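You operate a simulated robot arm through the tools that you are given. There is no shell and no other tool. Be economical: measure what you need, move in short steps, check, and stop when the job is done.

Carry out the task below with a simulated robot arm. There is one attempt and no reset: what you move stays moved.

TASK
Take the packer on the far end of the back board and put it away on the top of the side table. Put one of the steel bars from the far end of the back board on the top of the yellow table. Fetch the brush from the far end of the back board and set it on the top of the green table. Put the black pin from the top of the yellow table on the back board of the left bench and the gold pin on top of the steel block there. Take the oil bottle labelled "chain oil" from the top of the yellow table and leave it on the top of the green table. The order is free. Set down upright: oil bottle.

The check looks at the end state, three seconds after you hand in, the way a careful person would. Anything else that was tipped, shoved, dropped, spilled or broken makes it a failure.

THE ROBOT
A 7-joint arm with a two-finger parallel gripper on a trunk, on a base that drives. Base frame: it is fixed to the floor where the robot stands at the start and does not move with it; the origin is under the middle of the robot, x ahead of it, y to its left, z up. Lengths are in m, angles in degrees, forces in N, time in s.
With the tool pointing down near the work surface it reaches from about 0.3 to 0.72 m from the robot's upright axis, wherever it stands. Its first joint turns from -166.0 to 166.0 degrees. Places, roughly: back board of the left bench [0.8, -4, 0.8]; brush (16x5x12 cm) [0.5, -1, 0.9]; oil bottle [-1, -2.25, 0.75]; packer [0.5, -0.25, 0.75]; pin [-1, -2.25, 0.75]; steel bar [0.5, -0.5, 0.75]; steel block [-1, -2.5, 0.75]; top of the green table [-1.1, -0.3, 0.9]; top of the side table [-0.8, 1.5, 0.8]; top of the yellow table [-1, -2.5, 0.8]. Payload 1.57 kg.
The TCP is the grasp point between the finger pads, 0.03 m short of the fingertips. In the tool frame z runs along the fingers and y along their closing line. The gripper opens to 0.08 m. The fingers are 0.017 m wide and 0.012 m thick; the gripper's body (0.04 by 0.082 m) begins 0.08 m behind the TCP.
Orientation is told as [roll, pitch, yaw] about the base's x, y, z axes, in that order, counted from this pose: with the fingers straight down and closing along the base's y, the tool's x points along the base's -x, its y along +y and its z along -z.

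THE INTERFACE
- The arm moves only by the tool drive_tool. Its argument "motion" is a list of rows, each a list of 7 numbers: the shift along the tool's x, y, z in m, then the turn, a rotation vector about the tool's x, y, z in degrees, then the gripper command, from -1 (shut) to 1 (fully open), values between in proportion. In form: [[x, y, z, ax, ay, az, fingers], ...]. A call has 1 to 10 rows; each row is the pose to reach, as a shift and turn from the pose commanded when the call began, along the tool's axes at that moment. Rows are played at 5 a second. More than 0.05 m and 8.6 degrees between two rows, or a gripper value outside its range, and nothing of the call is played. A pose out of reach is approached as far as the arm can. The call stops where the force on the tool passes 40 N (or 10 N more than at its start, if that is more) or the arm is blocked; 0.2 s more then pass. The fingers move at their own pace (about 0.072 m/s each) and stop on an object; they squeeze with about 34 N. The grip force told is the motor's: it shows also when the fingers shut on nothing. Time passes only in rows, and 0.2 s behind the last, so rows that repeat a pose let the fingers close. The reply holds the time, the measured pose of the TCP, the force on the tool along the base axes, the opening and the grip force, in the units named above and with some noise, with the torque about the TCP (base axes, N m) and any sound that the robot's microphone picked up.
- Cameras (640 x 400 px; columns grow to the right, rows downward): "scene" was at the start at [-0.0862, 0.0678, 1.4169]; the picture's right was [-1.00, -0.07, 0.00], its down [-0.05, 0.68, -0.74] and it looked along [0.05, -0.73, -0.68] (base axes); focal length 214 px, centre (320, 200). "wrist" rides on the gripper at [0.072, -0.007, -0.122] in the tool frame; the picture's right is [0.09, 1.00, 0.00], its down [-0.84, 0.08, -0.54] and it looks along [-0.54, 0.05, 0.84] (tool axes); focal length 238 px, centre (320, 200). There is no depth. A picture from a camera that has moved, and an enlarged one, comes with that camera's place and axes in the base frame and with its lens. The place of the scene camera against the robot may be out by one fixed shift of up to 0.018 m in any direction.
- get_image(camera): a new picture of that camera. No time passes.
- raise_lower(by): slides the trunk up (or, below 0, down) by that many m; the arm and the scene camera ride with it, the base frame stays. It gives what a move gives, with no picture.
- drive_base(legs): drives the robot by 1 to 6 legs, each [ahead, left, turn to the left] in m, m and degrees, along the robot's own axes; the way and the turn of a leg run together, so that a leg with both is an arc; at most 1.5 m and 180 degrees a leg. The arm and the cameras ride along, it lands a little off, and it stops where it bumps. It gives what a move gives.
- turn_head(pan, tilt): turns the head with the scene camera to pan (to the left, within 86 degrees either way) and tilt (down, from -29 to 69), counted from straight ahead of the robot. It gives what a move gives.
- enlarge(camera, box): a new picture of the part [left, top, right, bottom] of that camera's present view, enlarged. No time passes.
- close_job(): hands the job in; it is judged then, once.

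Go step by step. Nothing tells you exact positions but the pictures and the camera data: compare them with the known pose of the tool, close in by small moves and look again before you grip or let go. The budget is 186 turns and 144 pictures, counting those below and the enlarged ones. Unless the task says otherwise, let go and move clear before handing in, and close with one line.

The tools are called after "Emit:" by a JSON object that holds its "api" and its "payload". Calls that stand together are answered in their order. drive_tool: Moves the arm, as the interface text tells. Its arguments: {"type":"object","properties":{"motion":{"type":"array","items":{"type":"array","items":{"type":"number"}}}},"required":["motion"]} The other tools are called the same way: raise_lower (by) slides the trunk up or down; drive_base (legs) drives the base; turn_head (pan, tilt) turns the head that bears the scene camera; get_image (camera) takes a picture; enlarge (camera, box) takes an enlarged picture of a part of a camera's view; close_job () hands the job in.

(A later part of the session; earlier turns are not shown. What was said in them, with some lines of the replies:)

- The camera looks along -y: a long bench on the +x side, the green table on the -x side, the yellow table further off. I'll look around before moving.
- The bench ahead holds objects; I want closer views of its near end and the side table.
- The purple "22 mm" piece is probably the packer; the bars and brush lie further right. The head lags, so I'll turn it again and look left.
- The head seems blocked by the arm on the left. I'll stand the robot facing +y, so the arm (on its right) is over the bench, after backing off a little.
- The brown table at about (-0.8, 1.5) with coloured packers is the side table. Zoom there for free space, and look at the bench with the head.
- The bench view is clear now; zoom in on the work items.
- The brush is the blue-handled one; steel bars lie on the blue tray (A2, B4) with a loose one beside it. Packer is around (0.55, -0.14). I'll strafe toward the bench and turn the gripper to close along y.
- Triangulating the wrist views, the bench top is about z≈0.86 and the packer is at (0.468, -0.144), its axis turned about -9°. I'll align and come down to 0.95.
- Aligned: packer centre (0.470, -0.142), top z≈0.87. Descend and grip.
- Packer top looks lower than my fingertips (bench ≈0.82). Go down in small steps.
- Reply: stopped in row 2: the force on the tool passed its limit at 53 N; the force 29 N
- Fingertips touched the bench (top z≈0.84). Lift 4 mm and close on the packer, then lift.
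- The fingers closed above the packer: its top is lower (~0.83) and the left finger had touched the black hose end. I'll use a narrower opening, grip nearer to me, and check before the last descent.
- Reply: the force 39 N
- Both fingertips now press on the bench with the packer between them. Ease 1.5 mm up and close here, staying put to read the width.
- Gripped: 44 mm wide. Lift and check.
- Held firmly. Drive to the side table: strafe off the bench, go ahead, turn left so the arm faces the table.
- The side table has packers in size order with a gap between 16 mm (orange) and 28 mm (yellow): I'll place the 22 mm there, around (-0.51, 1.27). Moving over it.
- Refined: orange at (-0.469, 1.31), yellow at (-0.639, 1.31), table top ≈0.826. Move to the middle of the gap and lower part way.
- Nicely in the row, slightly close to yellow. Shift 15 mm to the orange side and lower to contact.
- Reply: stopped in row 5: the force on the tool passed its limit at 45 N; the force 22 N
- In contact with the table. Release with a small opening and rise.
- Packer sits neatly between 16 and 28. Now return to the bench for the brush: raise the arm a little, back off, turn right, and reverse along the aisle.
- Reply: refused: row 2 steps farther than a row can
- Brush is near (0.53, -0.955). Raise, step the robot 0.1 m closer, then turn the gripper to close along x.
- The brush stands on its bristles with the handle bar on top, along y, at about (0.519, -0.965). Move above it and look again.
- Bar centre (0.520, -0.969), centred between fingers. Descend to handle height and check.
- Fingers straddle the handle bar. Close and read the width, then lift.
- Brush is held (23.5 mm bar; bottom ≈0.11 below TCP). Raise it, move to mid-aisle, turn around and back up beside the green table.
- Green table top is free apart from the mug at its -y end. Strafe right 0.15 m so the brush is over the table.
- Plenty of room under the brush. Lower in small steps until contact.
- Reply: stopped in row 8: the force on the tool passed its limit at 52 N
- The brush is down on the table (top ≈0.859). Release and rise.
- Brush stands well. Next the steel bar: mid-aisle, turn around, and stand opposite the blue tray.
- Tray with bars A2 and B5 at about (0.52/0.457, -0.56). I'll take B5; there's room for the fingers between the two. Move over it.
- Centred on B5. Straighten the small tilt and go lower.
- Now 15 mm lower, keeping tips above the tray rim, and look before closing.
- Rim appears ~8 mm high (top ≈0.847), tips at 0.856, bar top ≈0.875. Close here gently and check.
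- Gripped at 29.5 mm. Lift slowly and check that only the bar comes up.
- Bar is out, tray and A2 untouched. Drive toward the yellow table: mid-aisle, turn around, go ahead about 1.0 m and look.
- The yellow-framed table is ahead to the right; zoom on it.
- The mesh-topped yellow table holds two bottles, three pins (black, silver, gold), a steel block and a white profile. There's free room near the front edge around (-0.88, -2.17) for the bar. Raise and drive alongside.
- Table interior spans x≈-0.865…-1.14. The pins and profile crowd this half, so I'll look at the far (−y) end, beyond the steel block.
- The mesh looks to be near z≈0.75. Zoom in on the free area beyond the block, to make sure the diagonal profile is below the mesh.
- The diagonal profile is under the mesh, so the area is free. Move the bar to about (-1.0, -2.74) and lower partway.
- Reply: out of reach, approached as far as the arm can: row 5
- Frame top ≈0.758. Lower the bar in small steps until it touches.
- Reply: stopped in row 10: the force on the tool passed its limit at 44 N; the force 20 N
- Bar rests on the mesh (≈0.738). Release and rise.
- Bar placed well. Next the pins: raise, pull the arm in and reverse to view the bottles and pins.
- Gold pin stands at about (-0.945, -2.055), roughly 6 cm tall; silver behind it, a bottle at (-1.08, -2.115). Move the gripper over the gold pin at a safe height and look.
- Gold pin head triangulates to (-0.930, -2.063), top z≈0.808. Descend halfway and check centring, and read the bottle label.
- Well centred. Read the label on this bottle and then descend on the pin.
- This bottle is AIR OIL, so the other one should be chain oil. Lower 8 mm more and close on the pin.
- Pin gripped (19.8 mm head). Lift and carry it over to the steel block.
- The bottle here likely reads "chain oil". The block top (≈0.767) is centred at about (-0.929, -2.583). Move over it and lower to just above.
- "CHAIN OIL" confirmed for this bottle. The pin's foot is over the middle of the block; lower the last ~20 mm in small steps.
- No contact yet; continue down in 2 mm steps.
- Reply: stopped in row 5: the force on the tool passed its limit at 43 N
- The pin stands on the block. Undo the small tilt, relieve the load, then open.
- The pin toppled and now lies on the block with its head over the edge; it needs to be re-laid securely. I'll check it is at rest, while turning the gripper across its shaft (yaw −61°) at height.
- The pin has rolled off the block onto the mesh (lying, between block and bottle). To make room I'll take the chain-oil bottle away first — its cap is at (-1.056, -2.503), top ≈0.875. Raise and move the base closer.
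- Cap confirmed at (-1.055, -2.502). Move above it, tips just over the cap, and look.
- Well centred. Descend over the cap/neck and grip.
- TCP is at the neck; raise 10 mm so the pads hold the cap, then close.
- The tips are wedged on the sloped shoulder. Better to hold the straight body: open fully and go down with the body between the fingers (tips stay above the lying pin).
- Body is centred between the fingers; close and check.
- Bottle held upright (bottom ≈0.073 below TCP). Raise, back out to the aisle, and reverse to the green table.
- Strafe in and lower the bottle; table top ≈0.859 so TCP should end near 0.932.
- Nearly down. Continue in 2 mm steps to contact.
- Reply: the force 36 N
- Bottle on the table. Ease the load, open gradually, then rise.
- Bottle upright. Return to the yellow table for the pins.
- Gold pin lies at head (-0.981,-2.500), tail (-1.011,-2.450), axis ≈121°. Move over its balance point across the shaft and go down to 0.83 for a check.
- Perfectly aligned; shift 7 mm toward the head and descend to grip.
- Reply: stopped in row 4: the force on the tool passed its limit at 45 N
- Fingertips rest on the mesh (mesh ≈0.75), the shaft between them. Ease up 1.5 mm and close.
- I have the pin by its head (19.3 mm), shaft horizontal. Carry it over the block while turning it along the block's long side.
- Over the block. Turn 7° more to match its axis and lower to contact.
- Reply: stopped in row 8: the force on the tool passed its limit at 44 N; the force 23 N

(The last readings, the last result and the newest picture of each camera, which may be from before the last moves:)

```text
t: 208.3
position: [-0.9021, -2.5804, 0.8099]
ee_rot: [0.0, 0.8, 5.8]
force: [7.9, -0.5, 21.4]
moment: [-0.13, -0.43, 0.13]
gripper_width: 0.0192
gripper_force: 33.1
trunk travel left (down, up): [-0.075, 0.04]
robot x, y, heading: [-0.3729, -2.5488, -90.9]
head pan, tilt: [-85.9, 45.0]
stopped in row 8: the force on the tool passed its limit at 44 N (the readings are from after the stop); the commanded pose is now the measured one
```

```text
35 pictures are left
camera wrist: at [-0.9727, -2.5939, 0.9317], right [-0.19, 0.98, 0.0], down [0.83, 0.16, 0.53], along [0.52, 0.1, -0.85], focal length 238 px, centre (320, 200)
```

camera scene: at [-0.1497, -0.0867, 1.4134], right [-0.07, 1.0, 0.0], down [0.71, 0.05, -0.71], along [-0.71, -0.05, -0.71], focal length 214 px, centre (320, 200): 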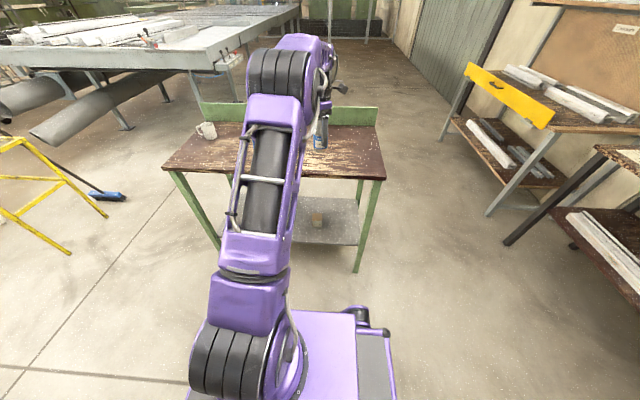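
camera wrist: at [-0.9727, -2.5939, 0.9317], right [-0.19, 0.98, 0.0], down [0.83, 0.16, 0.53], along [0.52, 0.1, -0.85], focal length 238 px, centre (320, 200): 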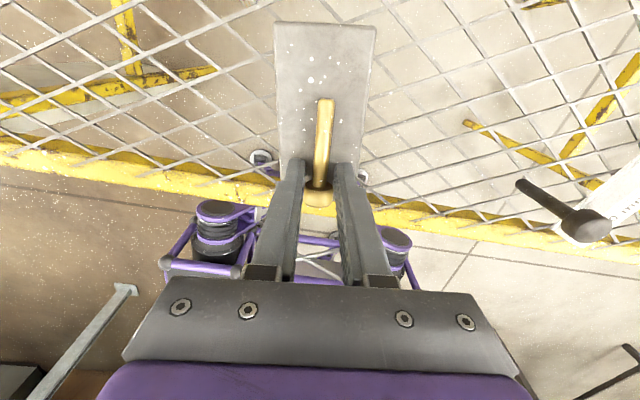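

The head is near the block's front edge; lift slightly, move 14 mm farther onto the block, and lower again.

Emit:
{"api": "drive_tool", "payload": {"motion": [[0, 0, -0.008, 0, 0, 0, -1], [0.014, 0, -0.008, 0, 0, 0, -1], [0.014, 0, -0.008, 0, -0.8, 0, -1], [0.014, 0, -0.004, 0, -0.8, 0, -1], [0.014, 0, -0.002, 0, -0.8, 0, -1], [0.014, 0, 0, 0, -0.8, 0, -1]]}}

Emit:
{"api": "enlarge", "payload": {"camera": "wrist", "box": [240, 20, 400, 220]}}

```text
t: 209.7
position: [-0.9191, -2.5819, 0.8092]
ee_rot: [0.0, 0.0, 5.8]
force: [3.3, -0.3, 13.4]
moment: [-0.07, 0.57, 0.06]
gripper_width: 0.0195
gripper_force: 32.7
trunk travel left (down, up): [-0.075, 0.04]
robot x, y, heading: [-0.3746, -2.5508, -90.6]
head pan, tilt: [-85.9, 45.0]
```

```text
2.00 times, centred on (320, 120) of wrist
camera zoom: at [-0.9891, -2.5959, 0.9308], right [-0.19, 0.98, 0.0], down [0.83, 0.16, 0.54], along [0.53, 0.1, -0.84], focal length 477 px, centre (320, 360)
```

zoom: 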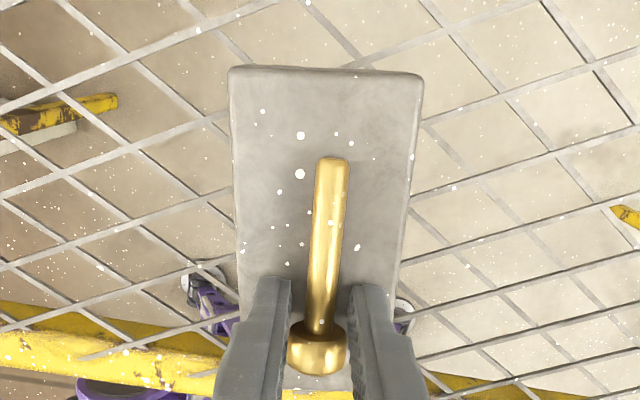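

The pin lies fully on the block. Release very gradually and rise.

Emit:
{"api": "drive_tool", "payload": {"motion": [[0, 0, 0, 0, 0, 0, -0.5], [0, 0, 0, 0, 0, 0, -0.49], [0, 0, 0, 0, 0, 0, -0.47], [0, 0, 0, 0, 0, 0, -0.44], [0, 0, 0, 0, 0, 0, -0.4], [0, 0, -0.002, 0, 0, 0, -0.3], [0, 0, -0.002, 0, 0, 0, -0.15], [0, 0, -0.02, 0, 0, 0, -0.15], [0, 0, -0.06, 0, 0, 0, -0.15], [0, 0, -0.1, 0, 0, 0, -0.15]]}}

Emit:
{"api": "get_image", "payload": {"camera": "wrist"}}

```text
t: 211.9
position: [-0.9178, -2.5806, 0.9078]
ee_rot: [0.1, -0.4, 5.8]
force: [-0.5, 0.0, 0.0]
moment: [0.0, 0.0, 0.02]
gripper_width: 0.0339
gripper_force: 0.1
trunk travel left (down, up): [-0.075, 0.04]
robot x, y, heading: [-0.3742, -2.5512, -90.7]
head pan, tilt: [-85.9, 45.0]
```

```text
33 pictures are left
camera wrist: at [-0.9892, -2.5962, 1.0285], right [-0.19, 0.98, 0.0], down [0.82, 0.16, 0.55], along [0.54, 0.11, -0.84], focal length 238 px, centre (320, 200)
```

wrist: 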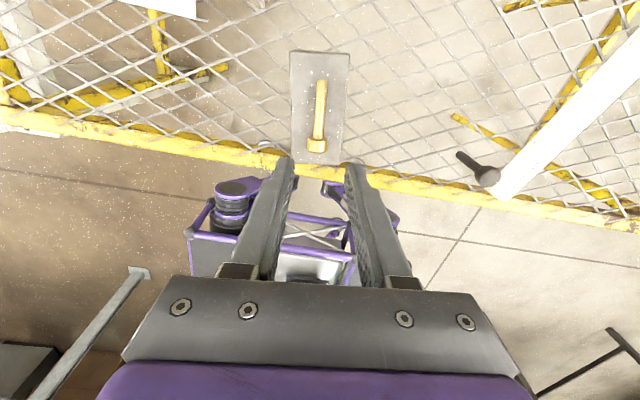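

Gold pin rests on the block. Now the black pin, standing at about (-0.913, -2.413). Move above it and check.

Emit:
{"api": "drive_tool", "payload": {"motion": [[-0.005, 0.04, 0, 0, 0, 0, 0], [-0.01, 0.08, 0, 0, 0, 0, 0.1], [-0.016, 0.12, 0, 0, 0, 0, 0.2], [-0.022, 0.165, 0, 0, 0, 0, 0.2], [-0.022, 0.165, 0.03, 0, 0, 0, 0.2], [-0.022, 0.165, 0.03, 0, 0, 0, 0.2]]}}

Emit:
{"api": "get_image", "payload": {"camera": "wrist"}}

```text
t: 213.3
position: [-0.9124, -2.415, 0.8783]
ee_rot: [0.1, -0.2, 5.8]
force: [0.7, -0.7, -0.2]
moment: [0.0, -0.05, -0.03]
gripper_width: 0.0482
gripper_force: 0.1
trunk travel left (down, up): [-0.075, 0.04]
robot x, y, heading: [-0.3776, -2.5519, -91.0]
head pan, tilt: [-85.9, 45.0]
```

```text
32 pictures are left
camera wrist: at [-0.9839, -2.4291, 0.9988], right [-0.19, 0.98, 0.0], down [0.82, 0.16, 0.55], along [0.54, 0.11, -0.84], focal length 238 px, centre (320, 200)
```

wrist: 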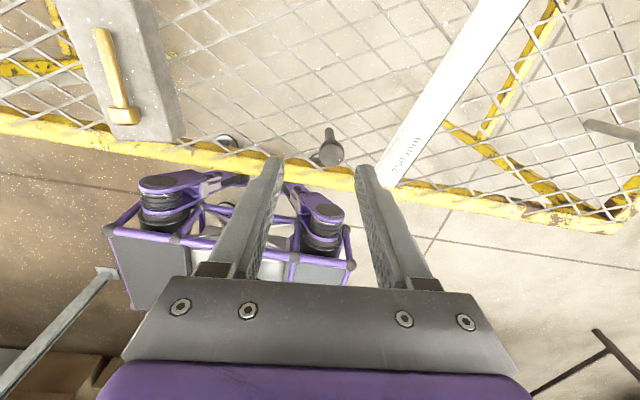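

Shift 7 mm in +y, then descend to grip height and check.

Emit:
{"api": "drive_tool", "payload": {"motion": [[0, 0.007, 0.03, 0, 0, 0, 0.2], [0, 0.007, 0.06, 0, 0, 0, 0.2], [0, 0.007, 0.08, 0, 0, 0, 0.2], [0, 0.007, 0.09, 0, 0, 0, 0.2], [0, 0.007, 0.09, 0, 0, 0, 0.2]]}}

Emit:
{"api": "get_image", "payload": {"camera": "wrist"}}

```text
t: 214.5
position: [-0.9129, -2.4074, 0.7871]
ee_rot: [0.1, -0.2, 5.6]
force: [-0.3, -0.3, -0.1]
moment: [0.01, -0.01, 0.02]
gripper_width: 0.048
gripper_force: 0.0
trunk travel left (down, up): [-0.075, 0.04]
robot x, y, heading: [-0.3746, -2.5525, -90.8]
head pan, tilt: [-85.9, 45.0]
```

```text
31 pictures are left
camera wrist: at [-0.9843, -2.4216, 0.9085], right [-0.19, 0.98, 0.0], down [0.82, 0.16, 0.55], along [0.53, 0.11, -0.84], focal length 238 px, centre (320, 200)
```

wrist: 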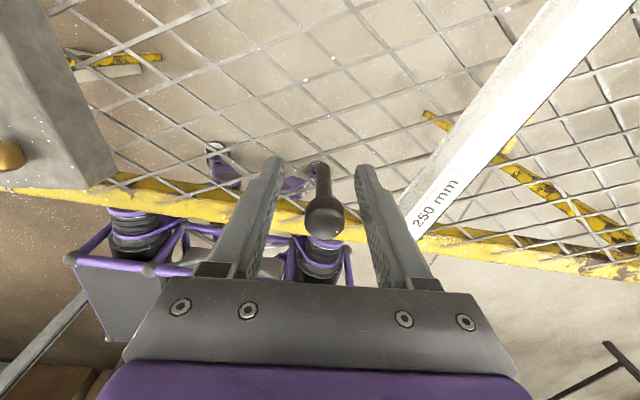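

Centred. Close and lift.

Emit:
{"api": "drive_tool", "payload": {"motion": [[0, 0.002, 0.003, 0, 0, 0, 0], [0, 0.002, 0.003, 0, 0, 0, -0.3], [0, 0.002, 0.003, 0, 0, 0, -0.5], [0, 0.002, 0.003, 0, 0, 0, -1], [0, 0.002, 0.003, 0, 0, 0, -1], [0, 0.002, -0.02, 0, 0, 0, -1], [0, 0.002, -0.06, 0, 0, 0, -1], [0, 0.002, -0.1, 0, 0, 0, -1], [0, 0.002, -0.15, 0, 0, 0, -1], [0, 0.002, -0.2, 0, 0, 0, -1]]}}

Emit:
{"api": "get_image", "payload": {"camera": "wrist"}}

```text
t: 216.7
position: [-0.9134, -2.404, 0.9891]
ee_rot: [0.1, -0.3, 5.7]
force: [0.9, -0.2, -1.1]
moment: [0.0, -0.03, 0.02]
gripper_width: 0.019
gripper_force: 33.4
trunk travel left (down, up): [-0.075, 0.04]
robot x, y, heading: [-0.3725, -2.5522, -90.6]
head pan, tilt: [-85.9, 45.0]
```

```text
30 pictures are left
camera wrist: at [-0.9849, -2.4184, 1.1094], right [-0.19, 0.98, 0.0], down [0.82, 0.16, 0.55], along [0.54, 0.1, -0.84], focal length 238 px, centre (320, 200)
```

wrist: 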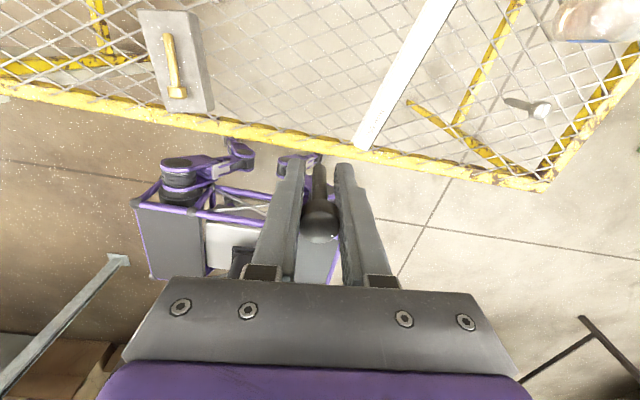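

Black pin held. Back off into the aisle and look ahead (−y) for the left bench's back board.

Emit:
{"api": "drive_base", "payload": {"legs": [[0, 0.2, 0]]}}

Emit:
{"api": "turn_head", "payload": {"pan": 20, "tilt": 25}}

Emit:
{"api": "get_image", "payload": {"camera": "scene"}}

```text
t: 219.3
position: [-0.7125, -2.4078, 0.989]
ee_rot: [0.1, -0.2, 5.8]
force: [0.1, -0.2, -1.4]
moment: [-0.02, -0.03, -0.03]
gripper_width: 0.0195
gripper_force: 33.6
trunk travel left (down, up): [-0.075, 0.04]
robot x, y, heading: [-0.1715, -2.5537, -90.8]
head pan, tilt: [-85.9, 45.0]
```

```text
t: 221.1
position: [-0.7121, -2.4069, 0.988]
ee_rot: [0.0, -0.2, 5.7]
force: [-0.1, 0.3, 0.1]
moment: [0.01, 0.01, 0.0]
gripper_width: 0.0194
gripper_force: 33.3
trunk travel left (down, up): [-0.075, 0.04]
robot x, y, heading: [-0.1721, -2.5523, -90.8]
head pan, tilt: [20.0, 25.0]
```

```text
29 pictures are left
camera scene: at [-0.0032, -2.5425, 1.444], right [-0.94, -0.33, 0.0], down [-0.14, 0.4, -0.91], along [0.3, -0.86, -0.42], focal length 214 px, centre (320, 200)
```

scene: 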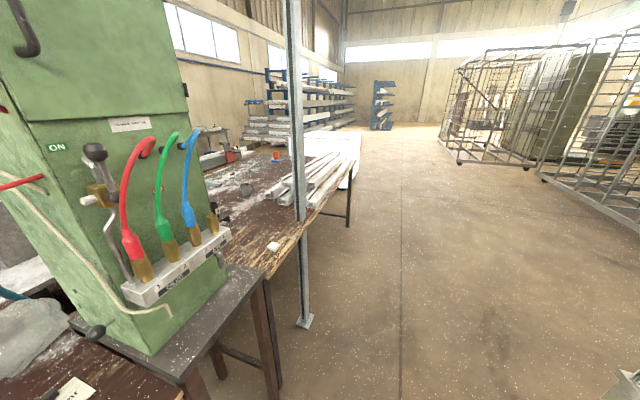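

A second bench lies beyond the green machine, around (0.8, -4): that is the left bench's back board. Zoom in on it.

Emit:
{"api": "enlarge", "payload": {"camera": "scene", "box": [180, 110, 380, 290]}}

```text
2.22 times, centred on (280, 200) of scene
camera zoom: at [-0.0032, -2.5425, 1.444], right [-0.94, -0.33, 0.0], down [-0.14, 0.4, -0.91], along [0.3, -0.86, -0.42], focal length 477 px, centre (409, 200)
```

zoom: 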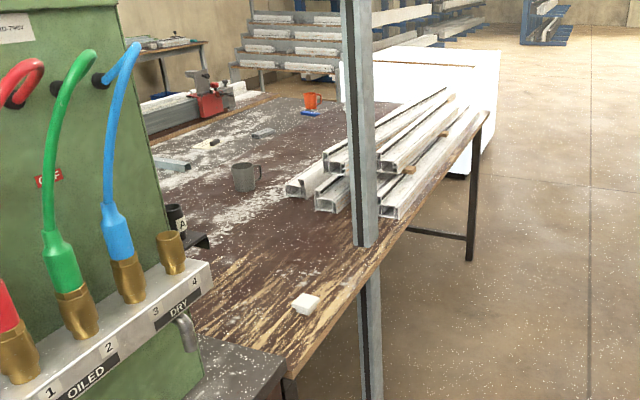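

The second bench has clear space near its close end, around (0.58, -3.3); a steel post stands at its front edge near y≈-3.48. I'll drive ahead, then turn right (away from the post) so the arm comes round to the bench.

Emit:
{"api": "drive_base", "payload": {"legs": [[0.59, 0, 0], [0, -0.08, 0], [0, 0, -90], [0, 0, -89]]}}

Emit:
{"api": "turn_head", "payload": {"pan": -86, "tilt": 40}}

Emit:
{"api": "get_image", "payload": {"camera": "scene"}}

Emit:
{"api": "get_image", "payload": {"camera": "wrist"}}

```text
t: 233.3
position: [0.2802, -3.2785, 0.9891]
ee_rot: [0.1, -0.3, -173.2]
force: [0.1, -0.7, -1.5]
moment: [-0.02, 0.02, 0.01]
gripper_width: 0.0192
gripper_force: 33.2
trunk travel left (down, up): [-0.075, 0.04]
robot x, y, heading: [-0.264, -3.1434, 90.1]
head pan, tilt: [20.0, 25.0]
```

```text
t: 235.1
position: [0.2797, -3.279, 0.988]
ee_rot: [0.1, -0.2, -173.2]
force: [0.4, 0.4, -0.4]
moment: [0.0, -0.02, 0.02]
gripper_width: 0.0192
gripper_force: 33.5
trunk travel left (down, up): [-0.075, 0.04]
robot x, y, heading: [-0.2645, -3.1445, 90.3]
head pan, tilt: [-85.9, 40.0]
```

```text
27 pictures are left
camera scene: at [-0.3194, -3.2145, 1.4207], right [0.08, -1.0, 0.0], down [-0.64, -0.05, -0.77], along [0.76, 0.06, -0.64], focal length 214 px, centre (320, 200)
```

scene: 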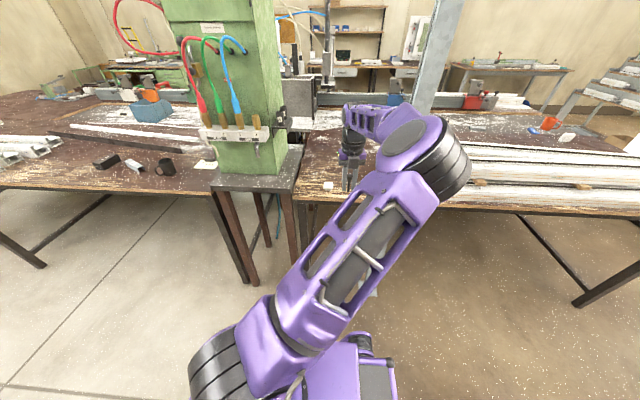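

```text
26 pictures are left
camera wrist: at [0.3508, -3.2632, 1.109], right [0.21, -0.98, 0.0], down [-0.82, -0.17, 0.55], along [-0.53, -0.11, -0.84], focal length 238 px, centre (320, 200)
```

wrist: 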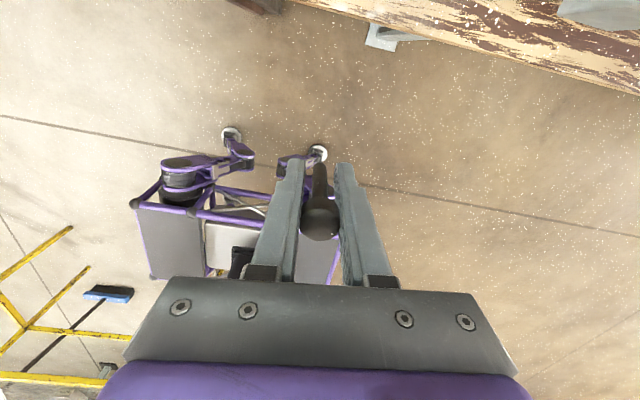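

I'm beside the second bench; the post is at about (0.43, -3.49). Shift slightly ahead (+y) for clearance and strafe toward the bench.

Emit:
{"api": "drive_base", "payload": {"legs": [[0.05, 0, 0], [0, -0.25, 0]]}}

Emit:
{"api": "get_image", "payload": {"camera": "wrist"}}

Emit:
{"api": "get_image", "payload": {"camera": "scene"}}

```text
t: 238.7
position: [0.5305, -3.2263, 0.9876]
ee_rot: [0.1, -0.2, -173.1]
force: [-0.3, 1.1, -0.7]
moment: [0.0, 0.03, 0.01]
gripper_width: 0.0193
gripper_force: 33.2
trunk travel left (down, up): [-0.075, 0.04]
robot x, y, heading: [-0.0114, -3.0914, 90.4]
head pan, tilt: [-85.9, 40.0]
```

```text
25 pictures are left
camera wrist: at [0.6017, -3.2112, 1.109], right [0.21, -0.98, 0.0], down [-0.82, -0.18, 0.55], along [-0.53, -0.12, -0.84], focal length 238 px, centre (320, 200)
```

wrist: 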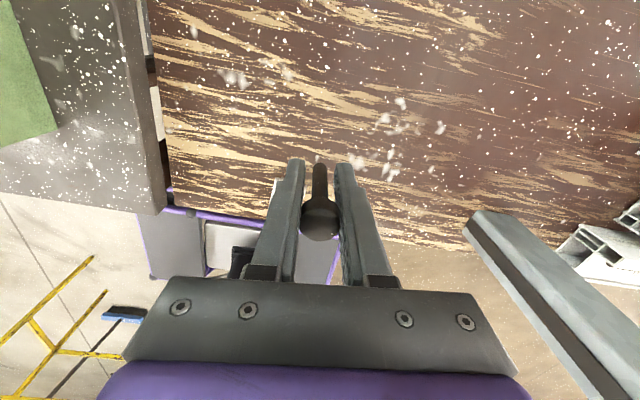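

```text
24 pictures are left
camera scene: at [-0.0686, -3.1635, 1.4207], right [0.08, -1.0, 0.0], down [-0.64, -0.05, -0.77], along [0.76, 0.06, -0.64], focal length 214 px, centre (320, 200)
```

scene: 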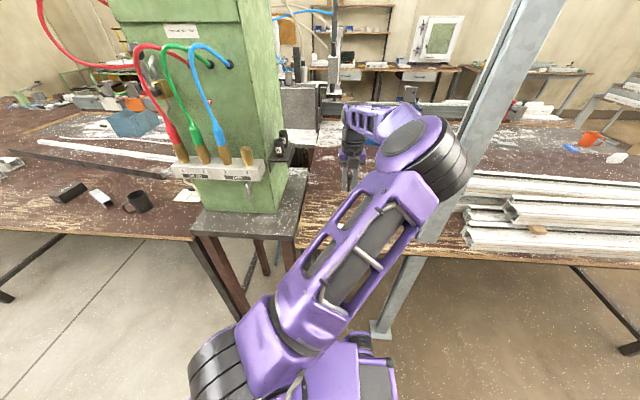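

Board space ahead is clear. Extend 7 cm farther in and lower to just above the board.

Emit:
{"api": "drive_tool", "payload": {"motion": [[0.035, 0, 0, 0, 0, 0, -1], [0.07, -0.001, 0, 0, 0, 0, -1], [0.07, -0.001, 0.04, 0, 0, 0, -1], [0.07, -0.001, 0.08, 0, 0, 0, -1], [0.07, -0.001, 0.09, 0, 0, 0, -1]]}}

Emit:
{"api": "get_image", "payload": {"camera": "wrist"}}

Emit:
{"api": "enlarge", "payload": {"camera": "scene", "box": [280, 110, 400, 210]}}

```text
t: 239.9
position: [0.5988, -3.2168, 0.8975]
ee_rot: [0.0, -0.2, -173.2]
force: [0.6, -0.1, -0.6]
moment: [0.01, 0.02, -0.01]
gripper_width: 0.0191
gripper_force: 33.1
trunk travel left (down, up): [-0.075, 0.04]
robot x, y, heading: [-0.0094, -3.0915, 90.3]
head pan, tilt: [-85.9, 40.0]
```

```text
23 pictures are left
camera wrist: at [0.6699, -3.2015, 1.0181], right [0.21, -0.98, 0.0], down [-0.82, -0.18, 0.55], along [-0.53, -0.12, -0.84], focal length 238 px, centre (320, 200)
```

wrist: 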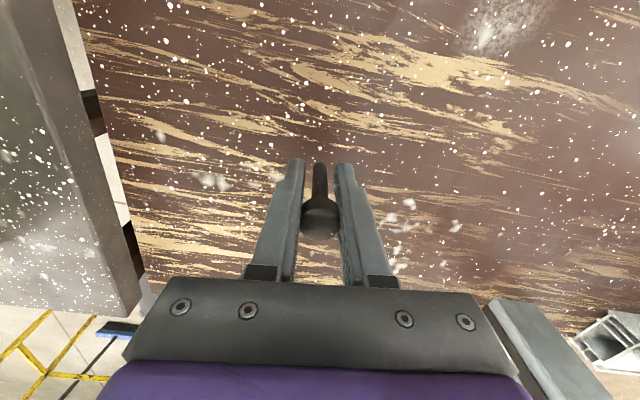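

```text
4.00 times, centred on (340, 160) of scene
camera zoom: at [-0.0685, -3.1635, 1.4207], right [0.08, -1.0, 0.0], down [-0.64, -0.05, -0.77], along [0.76, 0.06, -0.64], focal length 858 px, centre (240, 360)
```

zoom: 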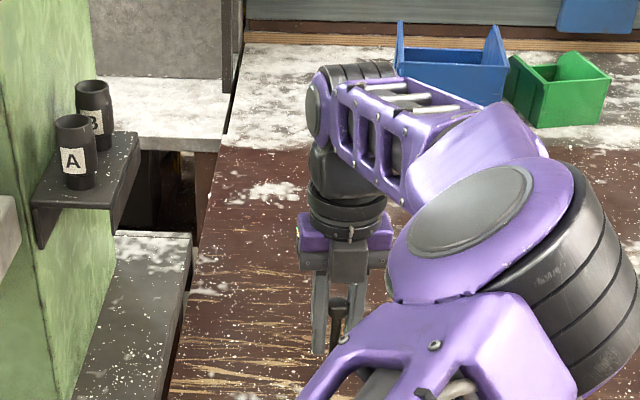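

The board here is clear and this table's centre matches the hint. Lower in small steps to contact.

Emit:
{"api": "drive_tool", "payload": {"motion": [[0, 0, 0.008, 0, 0, 0, -1], [0, 0, 0.014, 0, 0, 0, -1], [0, 0, 0.018, 0, 0, 0, -1], [0, 0, 0.021, 0, 0, 0, -1], [0, 0, 0.024, 0, 0, 0, -1], [0, 0, 0.026, 0, 0, 0, -1], [0, 0, 0.028, 0, 0, 0, -1]]}}

```text
t: 241.5
position: [0.6004, -3.2172, 0.8743]
ee_rot: [0.2, 0.2, -173.3]
force: [-1.1, -1.1, 24.9]
moment: [-0.02, 0.06, -0.04]
gripper_width: 0.0196
gripper_force: 33.2
trunk travel left (down, up): [-0.075, 0.04]
robot x, y, heading: [-0.0141, -3.0894, 90.3]
head pan, tilt: [-85.9, 40.0]
```

Contact (25 N). Ease to light contact and release very gradually.

Emit:
{"api": "drive_tool", "payload": {"motion": [[0, 0, -0.003, 0, 0, 0, -1], [0, 0, -0.003, 0, 0, 0, -0.52], [0, 0, -0.003, 0, 0, 0, -0.5], [0, 0, -0.003, 0, 0, 0, -0.49], [0, 0, -0.003, 0, 0, 0, -0.47], [0, 0, -0.003, 0, 0, 0, -0.44], [0, 0, -0.003, 0, 0, 0, -0.38], [0, 0, -0.003, 0, 0, 0, -0.25], [0, 0, -0.003, 0, 0, 0, 0], [0, 0, -0.003, 0, 0, 0, 0.2]]}}

Emit:
{"api": "get_image", "payload": {"camera": "wrist"}}

```text
t: 243.7
position: [0.6006, -3.2178, 0.8728]
ee_rot: [0.0, -0.2, -173.2]
force: [0.2, -0.4, 0.0]
moment: [0.02, -0.02, 0.0]
gripper_width: 0.0479
gripper_force: 0.1
trunk travel left (down, up): [-0.075, 0.04]
robot x, y, heading: [-0.0089, -3.0899, 90.4]
head pan, tilt: [-85.9, 40.0]
```

```text
21 pictures are left
camera wrist: at [0.6708, -3.202, 0.9937], right [0.21, -0.98, 0.0], down [-0.82, -0.18, 0.55], along [-0.53, -0.12, -0.84], focal length 238 px, centre (320, 200)
```

wrist: 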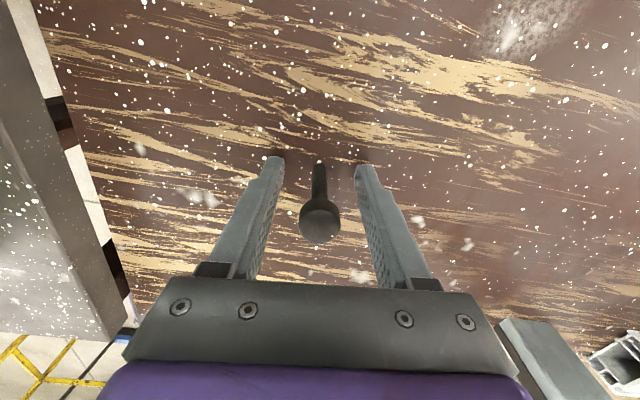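

The black pin stands. Rise straight up and verify.

Emit:
{"api": "drive_tool", "payload": {"motion": [[0, 0, -0.02, 0, 0, 0, 0.2], [0, 0, -0.05, 0, 0, 0, 0.2], [0, 0, -0.09, 0, 0, 0, 0.2], [0, 0, -0.13, 0, 0, 0, 0.2], [0, 0, -0.15, 0, 0, 0, 0.2]]}}

Emit:
{"api": "get_image", "payload": {"camera": "wrist"}}

```text
t: 244.9
position: [0.6003, -3.2173, 1.0237]
ee_rot: [0.1, -0.3, -173.2]
force: [-0.4, 0.2, 0.7]
moment: [0.01, 0.01, 0.0]
gripper_width: 0.0478
gripper_force: 0.0
trunk travel left (down, up): [-0.075, 0.04]
robot x, y, heading: [-0.0154, -3.089, 90.1]
head pan, tilt: [-85.9, 40.0]
```

```text
20 pictures are left
camera wrist: at [0.6704, -3.2017, 1.1439], right [0.21, -0.98, 0.0], down [-0.82, -0.18, 0.55], along [-0.53, -0.12, -0.84], focal length 238 px, centre (320, 200)
```

wrist: 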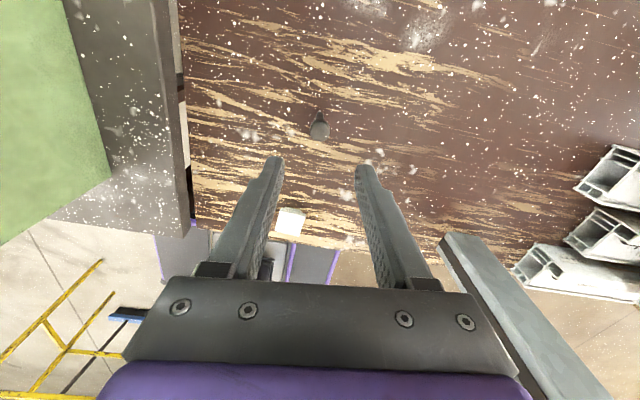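

Black pin upright on the board. Finally, back away and turn to re-check the gold pin and the yellow table.

Emit:
{"api": "drive_base", "payload": {"legs": [[0, 0.25, 0], [0, 0, 90], [0, 0, 85], [-0.35, 0, 0]]}}

Emit:
{"api": "get_image", "payload": {"camera": "scene"}}

```text
t: 257.4
position: [-0.8354, -2.5686, 1.0236]
ee_rot: [0.0, -0.1, 2.1]
force: [0.0, -0.7, 0.3]
moment: [0.01, 0.03, -0.02]
gripper_width: 0.0479
gripper_force: 0.0
trunk travel left (down, up): [-0.075, 0.04]
robot x, y, heading: [-0.2388, -2.7455, -94.5]
head pan, tilt: [-85.9, 40.0]
```

```text
19 pictures are left
camera scene: at [-0.1773, -2.6556, 1.4207], right [0.01, 1.0, 0.0], down [0.64, 0.0, -0.77], along [-0.77, 0.0, -0.64], focal length 214 px, centre (320, 200)
```

scene: 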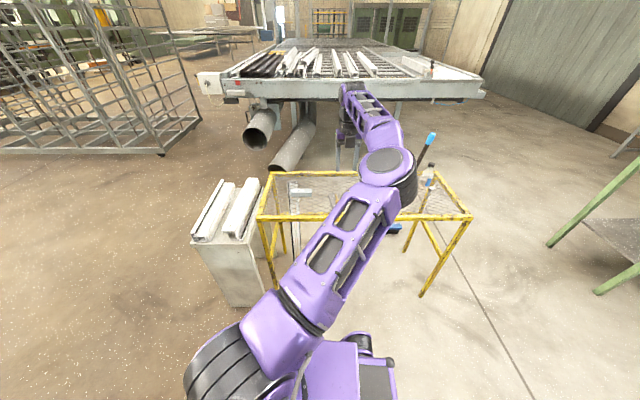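

Emit:
{"api": "get_image", "payload": {"camera": "wrist"}}

Emit:
{"api": "enlarge", "payload": {"camera": "scene", "box": [250, 150, 480, 270]}}

```text
18 pictures are left
camera wrist: at [-0.9077, -2.5786, 1.1436], right [-0.13, 0.99, 0.0], down [0.83, 0.11, 0.55], along [0.54, 0.07, -0.84], focal length 238 px, centre (320, 200)
```

wrist: 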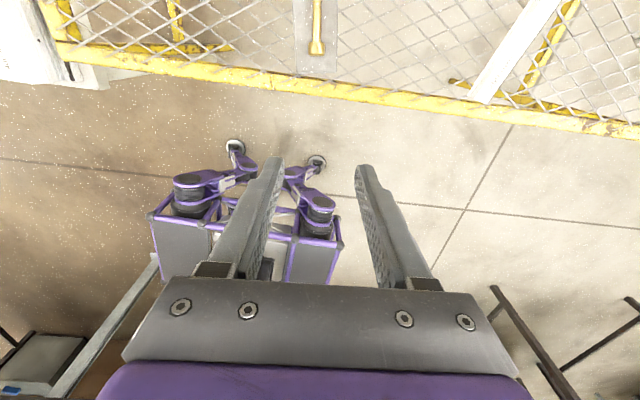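

```text
2.78 times, centred on (365, 210) of scene
camera zoom: at [-0.1773, -2.6556, 1.4207], right [0.01, 1.0, 0.0], down [0.64, 0.0, -0.77], along [-0.77, 0.0, -0.64], focal length 597 px, centre (195, 172)
```

zoom: 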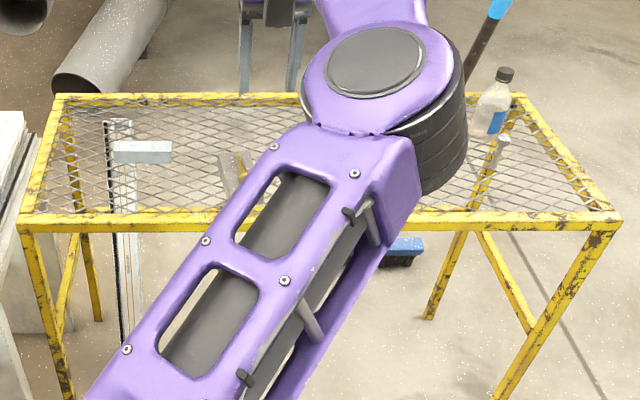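

The gold pin still lies on the block and the bar is in place. The air-oil bottle and silver pin haven't been disturbed, and the arm is clear, so I'm handing in.

Emit:
{"api": "close_job", "payload": {}}

```text
The job is handed in.
```

The job is handed in with every item in its requested place, though the gold pin is lying on the steel block. I set it down upright, but it fell off onto the mesh, so I laid it along the block instead.
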